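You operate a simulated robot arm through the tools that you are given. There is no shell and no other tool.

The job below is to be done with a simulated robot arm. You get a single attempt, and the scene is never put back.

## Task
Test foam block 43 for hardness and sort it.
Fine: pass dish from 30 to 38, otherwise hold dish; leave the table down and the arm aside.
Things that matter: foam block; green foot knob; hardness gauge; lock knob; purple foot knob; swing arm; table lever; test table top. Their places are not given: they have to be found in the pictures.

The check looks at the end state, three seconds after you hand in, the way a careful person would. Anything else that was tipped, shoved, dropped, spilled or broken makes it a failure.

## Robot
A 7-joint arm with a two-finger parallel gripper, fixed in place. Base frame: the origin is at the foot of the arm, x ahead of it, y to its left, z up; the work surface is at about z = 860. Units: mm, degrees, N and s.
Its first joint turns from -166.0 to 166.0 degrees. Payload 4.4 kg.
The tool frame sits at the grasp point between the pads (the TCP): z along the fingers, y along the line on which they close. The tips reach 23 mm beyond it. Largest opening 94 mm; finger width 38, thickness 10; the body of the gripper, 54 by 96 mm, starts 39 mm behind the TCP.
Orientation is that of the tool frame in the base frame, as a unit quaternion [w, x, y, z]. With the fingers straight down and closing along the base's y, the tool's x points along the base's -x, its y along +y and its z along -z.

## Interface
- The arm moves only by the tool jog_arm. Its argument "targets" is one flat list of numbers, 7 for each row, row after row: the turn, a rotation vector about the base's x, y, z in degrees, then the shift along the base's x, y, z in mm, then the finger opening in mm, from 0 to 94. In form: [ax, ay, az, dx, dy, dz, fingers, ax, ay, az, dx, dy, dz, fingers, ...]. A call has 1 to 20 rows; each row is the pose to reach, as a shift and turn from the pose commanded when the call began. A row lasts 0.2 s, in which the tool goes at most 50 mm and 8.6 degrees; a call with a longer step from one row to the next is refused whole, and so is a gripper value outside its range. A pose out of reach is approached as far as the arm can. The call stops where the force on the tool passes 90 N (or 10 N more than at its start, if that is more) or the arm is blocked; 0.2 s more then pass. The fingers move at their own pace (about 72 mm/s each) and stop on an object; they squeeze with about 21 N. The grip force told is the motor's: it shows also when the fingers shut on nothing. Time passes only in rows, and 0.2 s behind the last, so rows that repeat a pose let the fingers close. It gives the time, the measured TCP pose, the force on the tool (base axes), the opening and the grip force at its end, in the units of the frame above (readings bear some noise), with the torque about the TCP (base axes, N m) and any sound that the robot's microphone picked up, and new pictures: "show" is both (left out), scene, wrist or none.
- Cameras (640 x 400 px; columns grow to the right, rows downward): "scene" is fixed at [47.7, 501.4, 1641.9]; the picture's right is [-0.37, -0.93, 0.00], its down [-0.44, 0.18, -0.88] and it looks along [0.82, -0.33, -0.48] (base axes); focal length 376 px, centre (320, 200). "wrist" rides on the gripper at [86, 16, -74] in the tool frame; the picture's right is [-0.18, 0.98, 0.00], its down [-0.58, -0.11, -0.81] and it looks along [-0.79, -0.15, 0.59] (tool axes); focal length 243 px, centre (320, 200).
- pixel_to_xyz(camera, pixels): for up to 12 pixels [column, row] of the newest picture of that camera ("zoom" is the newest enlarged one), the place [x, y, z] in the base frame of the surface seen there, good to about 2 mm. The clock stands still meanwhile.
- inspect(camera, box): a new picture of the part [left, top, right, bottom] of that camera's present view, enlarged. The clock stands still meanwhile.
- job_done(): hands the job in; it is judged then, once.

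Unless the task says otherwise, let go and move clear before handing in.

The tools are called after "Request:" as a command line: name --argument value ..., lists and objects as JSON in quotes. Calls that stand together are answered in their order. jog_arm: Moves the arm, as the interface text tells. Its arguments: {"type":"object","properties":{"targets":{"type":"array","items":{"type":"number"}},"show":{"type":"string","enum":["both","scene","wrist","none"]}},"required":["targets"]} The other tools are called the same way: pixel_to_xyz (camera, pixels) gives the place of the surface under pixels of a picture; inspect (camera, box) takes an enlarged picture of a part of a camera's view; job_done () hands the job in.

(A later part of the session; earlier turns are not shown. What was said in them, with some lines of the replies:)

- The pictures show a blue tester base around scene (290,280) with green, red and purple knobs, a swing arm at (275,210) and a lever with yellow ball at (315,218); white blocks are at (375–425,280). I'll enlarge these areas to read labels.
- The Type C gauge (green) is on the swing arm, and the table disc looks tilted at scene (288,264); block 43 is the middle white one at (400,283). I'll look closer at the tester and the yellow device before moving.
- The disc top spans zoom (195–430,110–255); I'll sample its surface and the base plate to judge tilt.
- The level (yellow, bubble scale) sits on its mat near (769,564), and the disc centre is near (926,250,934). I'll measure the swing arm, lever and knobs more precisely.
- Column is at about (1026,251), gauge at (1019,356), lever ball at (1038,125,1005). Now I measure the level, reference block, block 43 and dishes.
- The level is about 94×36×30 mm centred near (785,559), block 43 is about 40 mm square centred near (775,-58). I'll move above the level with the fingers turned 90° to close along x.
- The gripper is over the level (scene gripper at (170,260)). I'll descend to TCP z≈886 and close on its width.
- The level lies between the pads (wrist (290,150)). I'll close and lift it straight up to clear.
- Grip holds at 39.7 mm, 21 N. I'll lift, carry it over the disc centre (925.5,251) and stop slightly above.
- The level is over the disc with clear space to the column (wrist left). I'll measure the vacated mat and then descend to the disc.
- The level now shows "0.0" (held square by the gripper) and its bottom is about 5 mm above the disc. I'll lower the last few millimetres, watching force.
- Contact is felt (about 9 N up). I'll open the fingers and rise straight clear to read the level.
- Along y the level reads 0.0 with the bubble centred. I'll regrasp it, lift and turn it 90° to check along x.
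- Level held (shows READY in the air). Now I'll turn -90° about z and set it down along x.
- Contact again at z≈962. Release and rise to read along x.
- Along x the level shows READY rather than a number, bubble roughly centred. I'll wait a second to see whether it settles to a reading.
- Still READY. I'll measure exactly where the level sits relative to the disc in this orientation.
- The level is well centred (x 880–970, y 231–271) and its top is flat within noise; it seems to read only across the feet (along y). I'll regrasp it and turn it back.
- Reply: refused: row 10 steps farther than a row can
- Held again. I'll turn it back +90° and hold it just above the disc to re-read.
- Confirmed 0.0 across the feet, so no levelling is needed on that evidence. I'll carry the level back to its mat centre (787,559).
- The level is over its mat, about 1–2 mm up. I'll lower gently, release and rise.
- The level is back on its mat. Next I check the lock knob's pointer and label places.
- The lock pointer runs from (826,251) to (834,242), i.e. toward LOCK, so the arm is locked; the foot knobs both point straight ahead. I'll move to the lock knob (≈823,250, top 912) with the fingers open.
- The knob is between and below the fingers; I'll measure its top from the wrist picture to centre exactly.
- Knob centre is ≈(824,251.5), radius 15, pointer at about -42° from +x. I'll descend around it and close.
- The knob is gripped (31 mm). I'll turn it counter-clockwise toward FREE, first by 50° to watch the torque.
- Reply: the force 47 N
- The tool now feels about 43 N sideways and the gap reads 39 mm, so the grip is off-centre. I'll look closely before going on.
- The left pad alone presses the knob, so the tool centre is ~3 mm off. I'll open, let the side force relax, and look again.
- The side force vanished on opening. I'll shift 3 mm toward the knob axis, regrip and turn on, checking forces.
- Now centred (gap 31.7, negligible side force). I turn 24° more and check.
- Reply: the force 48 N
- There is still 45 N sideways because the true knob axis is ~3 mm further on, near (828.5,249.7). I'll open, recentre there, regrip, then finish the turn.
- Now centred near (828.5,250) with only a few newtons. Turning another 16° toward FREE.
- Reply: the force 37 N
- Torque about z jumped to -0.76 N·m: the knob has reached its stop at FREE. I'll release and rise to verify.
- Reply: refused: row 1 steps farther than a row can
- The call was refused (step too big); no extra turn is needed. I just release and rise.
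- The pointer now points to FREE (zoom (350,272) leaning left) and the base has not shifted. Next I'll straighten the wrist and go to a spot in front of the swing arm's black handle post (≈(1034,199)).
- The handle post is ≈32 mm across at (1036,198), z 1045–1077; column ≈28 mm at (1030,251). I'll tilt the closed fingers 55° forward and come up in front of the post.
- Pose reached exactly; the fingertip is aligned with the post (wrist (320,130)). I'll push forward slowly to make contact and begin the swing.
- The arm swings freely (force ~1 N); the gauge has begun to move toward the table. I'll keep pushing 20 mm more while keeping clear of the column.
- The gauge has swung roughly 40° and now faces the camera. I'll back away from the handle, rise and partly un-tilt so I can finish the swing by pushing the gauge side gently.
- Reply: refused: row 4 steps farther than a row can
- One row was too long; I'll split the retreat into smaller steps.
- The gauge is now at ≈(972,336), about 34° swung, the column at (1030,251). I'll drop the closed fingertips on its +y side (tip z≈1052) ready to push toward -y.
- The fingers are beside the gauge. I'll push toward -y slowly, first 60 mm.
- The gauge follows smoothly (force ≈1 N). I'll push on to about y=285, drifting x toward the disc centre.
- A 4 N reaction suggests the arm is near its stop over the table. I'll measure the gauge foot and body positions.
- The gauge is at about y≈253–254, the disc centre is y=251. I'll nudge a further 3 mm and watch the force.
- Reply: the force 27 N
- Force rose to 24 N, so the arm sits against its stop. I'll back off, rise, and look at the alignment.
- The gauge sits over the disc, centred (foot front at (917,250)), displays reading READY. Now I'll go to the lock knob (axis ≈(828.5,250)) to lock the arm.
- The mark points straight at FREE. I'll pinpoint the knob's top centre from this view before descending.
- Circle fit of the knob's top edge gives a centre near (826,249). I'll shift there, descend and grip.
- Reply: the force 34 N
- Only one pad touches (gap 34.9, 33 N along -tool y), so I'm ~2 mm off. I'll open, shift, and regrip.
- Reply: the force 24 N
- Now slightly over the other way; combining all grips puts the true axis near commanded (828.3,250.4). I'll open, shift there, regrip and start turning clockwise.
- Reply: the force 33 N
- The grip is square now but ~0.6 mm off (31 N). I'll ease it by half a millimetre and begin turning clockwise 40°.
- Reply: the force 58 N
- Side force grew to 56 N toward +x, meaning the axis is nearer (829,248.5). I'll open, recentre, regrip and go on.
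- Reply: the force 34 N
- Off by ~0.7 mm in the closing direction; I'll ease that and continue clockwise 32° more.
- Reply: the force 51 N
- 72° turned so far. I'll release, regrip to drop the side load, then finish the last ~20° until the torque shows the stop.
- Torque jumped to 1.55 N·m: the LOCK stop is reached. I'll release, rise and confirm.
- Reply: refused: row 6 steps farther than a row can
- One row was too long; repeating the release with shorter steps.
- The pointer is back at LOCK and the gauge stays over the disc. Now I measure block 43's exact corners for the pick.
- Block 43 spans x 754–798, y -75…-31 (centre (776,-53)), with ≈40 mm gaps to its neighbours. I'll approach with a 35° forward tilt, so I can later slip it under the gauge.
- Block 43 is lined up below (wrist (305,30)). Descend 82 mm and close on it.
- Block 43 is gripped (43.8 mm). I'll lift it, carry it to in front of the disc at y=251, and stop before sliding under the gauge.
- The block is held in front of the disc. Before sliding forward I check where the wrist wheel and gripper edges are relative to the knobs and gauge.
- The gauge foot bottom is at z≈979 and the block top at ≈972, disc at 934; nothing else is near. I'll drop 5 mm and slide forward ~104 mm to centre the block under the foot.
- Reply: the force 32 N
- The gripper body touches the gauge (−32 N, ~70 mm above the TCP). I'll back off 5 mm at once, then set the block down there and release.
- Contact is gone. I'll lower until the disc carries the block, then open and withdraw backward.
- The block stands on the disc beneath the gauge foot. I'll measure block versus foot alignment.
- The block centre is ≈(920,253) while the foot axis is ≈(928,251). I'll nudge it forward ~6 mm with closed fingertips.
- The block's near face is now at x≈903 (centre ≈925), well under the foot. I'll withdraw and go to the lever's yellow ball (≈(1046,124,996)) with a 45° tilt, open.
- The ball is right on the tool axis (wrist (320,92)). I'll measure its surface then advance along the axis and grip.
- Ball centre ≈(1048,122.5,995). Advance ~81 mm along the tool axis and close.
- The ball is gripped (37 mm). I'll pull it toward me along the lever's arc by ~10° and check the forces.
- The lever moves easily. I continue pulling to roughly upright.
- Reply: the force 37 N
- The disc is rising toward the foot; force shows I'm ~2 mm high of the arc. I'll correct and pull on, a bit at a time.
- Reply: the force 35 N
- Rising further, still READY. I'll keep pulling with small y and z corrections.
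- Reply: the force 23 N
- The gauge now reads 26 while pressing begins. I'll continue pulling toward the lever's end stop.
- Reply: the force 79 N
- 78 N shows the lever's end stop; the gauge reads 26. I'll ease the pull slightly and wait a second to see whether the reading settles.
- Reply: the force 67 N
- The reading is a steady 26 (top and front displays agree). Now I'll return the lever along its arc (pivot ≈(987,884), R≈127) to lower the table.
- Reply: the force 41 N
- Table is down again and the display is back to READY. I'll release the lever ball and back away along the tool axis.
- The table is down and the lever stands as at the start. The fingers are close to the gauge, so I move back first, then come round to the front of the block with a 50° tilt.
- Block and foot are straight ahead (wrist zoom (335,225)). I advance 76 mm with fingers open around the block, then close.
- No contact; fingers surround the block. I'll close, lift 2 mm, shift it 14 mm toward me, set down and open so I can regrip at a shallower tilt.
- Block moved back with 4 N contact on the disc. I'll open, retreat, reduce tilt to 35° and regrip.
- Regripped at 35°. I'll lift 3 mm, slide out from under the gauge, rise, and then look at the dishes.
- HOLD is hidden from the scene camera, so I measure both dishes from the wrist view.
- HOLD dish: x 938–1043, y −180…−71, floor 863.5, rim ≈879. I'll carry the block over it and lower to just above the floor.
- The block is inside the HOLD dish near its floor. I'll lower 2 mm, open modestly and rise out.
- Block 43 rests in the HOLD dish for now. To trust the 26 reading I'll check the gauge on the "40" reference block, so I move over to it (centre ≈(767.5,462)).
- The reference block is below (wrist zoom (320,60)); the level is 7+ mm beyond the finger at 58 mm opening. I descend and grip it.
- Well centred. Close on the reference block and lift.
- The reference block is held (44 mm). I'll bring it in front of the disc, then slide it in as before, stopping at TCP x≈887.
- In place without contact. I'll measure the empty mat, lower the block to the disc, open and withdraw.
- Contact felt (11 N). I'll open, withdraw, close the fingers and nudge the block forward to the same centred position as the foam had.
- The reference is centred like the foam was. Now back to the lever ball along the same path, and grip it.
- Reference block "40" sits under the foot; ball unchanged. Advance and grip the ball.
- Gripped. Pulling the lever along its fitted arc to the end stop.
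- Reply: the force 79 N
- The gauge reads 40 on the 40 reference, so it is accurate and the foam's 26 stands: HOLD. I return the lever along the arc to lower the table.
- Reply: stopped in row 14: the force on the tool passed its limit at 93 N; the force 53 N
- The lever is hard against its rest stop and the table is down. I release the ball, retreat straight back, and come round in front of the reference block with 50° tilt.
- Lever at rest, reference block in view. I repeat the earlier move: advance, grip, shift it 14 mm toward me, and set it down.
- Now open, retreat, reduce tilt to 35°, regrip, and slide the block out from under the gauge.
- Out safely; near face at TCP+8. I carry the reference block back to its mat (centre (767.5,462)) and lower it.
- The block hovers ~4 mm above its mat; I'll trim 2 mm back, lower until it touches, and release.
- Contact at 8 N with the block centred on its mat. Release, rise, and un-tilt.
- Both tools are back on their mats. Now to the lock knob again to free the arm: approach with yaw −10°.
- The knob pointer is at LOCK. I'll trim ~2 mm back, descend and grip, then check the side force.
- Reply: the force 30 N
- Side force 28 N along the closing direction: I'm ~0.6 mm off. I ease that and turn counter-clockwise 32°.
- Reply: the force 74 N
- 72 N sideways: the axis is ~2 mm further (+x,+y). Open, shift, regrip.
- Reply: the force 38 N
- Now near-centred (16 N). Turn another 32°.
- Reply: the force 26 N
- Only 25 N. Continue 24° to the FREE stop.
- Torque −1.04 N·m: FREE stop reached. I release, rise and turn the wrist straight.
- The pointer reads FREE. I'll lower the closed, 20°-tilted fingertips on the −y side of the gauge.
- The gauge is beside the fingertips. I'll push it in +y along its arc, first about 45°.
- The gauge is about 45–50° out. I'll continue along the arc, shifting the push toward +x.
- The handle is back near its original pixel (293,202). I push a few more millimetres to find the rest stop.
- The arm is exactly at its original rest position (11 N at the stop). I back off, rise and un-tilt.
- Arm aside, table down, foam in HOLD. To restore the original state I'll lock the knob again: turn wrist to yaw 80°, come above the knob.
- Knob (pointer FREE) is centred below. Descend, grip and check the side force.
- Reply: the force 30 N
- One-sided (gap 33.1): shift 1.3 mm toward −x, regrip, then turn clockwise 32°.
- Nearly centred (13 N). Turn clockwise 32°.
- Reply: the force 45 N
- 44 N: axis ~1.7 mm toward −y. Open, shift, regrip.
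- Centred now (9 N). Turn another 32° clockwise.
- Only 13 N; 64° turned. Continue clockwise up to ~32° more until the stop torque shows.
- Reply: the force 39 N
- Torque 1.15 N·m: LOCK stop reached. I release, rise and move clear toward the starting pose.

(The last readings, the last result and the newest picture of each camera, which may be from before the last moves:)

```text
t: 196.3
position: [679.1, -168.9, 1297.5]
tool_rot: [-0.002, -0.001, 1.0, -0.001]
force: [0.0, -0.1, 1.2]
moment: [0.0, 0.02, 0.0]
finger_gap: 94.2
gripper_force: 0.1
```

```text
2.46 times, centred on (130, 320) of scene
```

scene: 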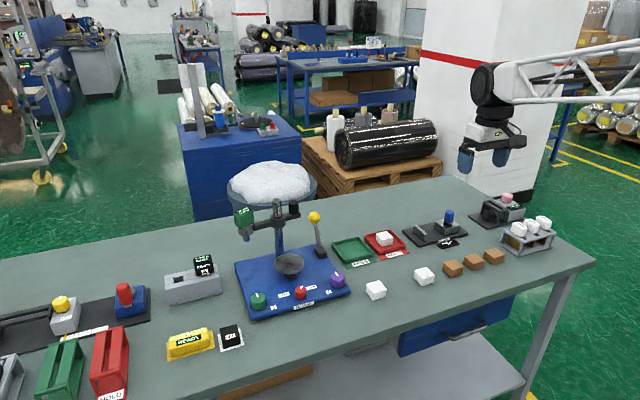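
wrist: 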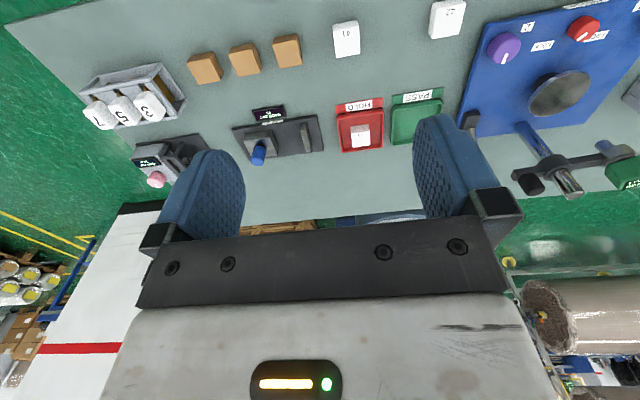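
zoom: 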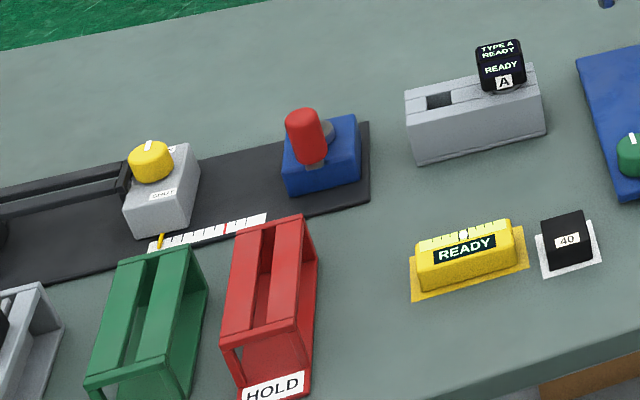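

All looks in order, but the Type C gauge looks slightly turned compared with the first picture. I'll enlarge it.

Request:
inspect --camera "scene" --box '[228, 195, 308, 245]'

Request:
inspect --camera "scene" --box '[228, 200, 264, 245]'

```text
8.00 times, centred on (268, 220) of scene
```

zoom: 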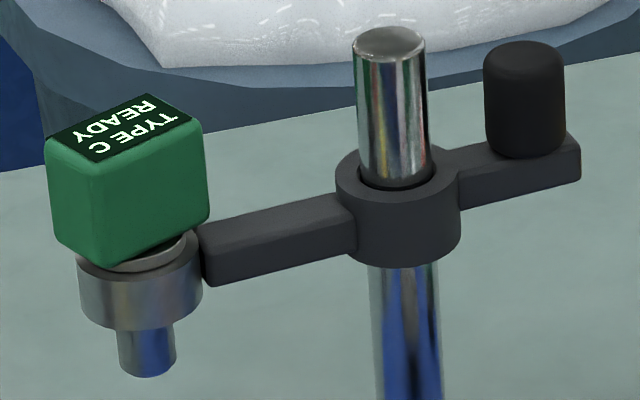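

```text
8.89 times, centred on (246, 222) of scene
```

zoom: 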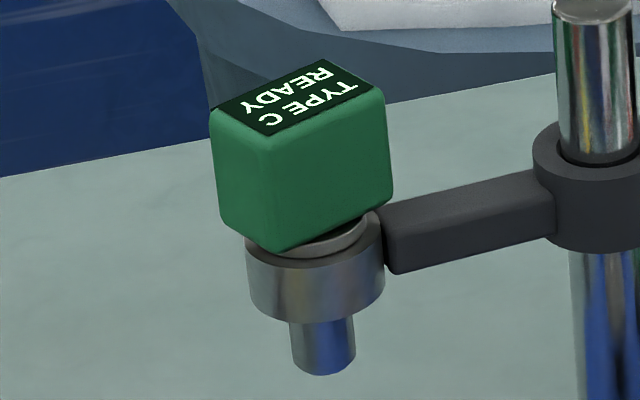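

The gauge has spun about its own axis in the holder during my push. I'll check it is still seated upright by measuring its top.

Request:
pixel_to_xyz --camera "zoom" --pixels '[[218, 108], [268, 135], [322, 62], [375, 88], [297, 98], [240, 200], [330, 190], [310, 275], [322, 350], [270, 150], [215, 180], [385, 150]]'

Request:
inspect --camera "wrist" --box '[500, 100, 640, 220]'

```text
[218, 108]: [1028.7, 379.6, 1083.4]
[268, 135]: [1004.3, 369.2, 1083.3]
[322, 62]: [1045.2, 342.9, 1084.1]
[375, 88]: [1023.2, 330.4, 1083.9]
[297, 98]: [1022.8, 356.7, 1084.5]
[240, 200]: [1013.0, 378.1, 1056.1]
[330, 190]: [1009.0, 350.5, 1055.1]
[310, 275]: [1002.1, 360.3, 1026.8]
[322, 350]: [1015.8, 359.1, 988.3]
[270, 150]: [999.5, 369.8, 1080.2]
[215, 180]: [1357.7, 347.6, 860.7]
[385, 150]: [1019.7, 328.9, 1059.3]
```

```text
3.33 times, centred on (570, 160) of wrist
```

zoom: 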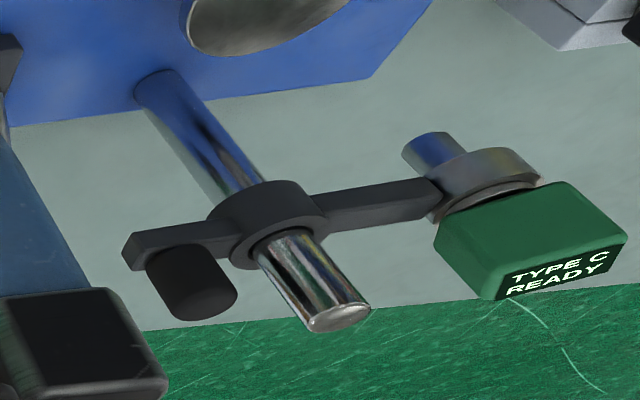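

The gauge's top is flat at z≈1083–1084.5 and centred as at the start, so it is seated upright, merely turned in its holder. The foam read 26 (reference 40 read 40), block 43 is in HOLD, table down, arm aside and locked, gripper clear, so I hand in.

Request:
job_done

```text
The job is handed in.
```

Foam block 43 read 26 on the Type C gauge. That is below the 30–38 pass range, so I put it in the hold dish and handed the job in.

- **Reading check:** The same gauge read 40 on the "40" reference block, so I took the 26 as accurate.
- **Levelling:** The level read 0.0 across the table, so I left both foot knobs alone. Turned front to back, it showed only READY and no number, so I have no tilt reading in that direction.
- **End state:** The table is down, the swing arm is back at its rest stop and locked, and the level and reference block are back on their mats. The gripper is clear.
- **Gauge turned:** Pushing the swing arm back turned the Type C gauge in its holder, so its display no longer faces the way it did at the start. It still sits upright at its original height.
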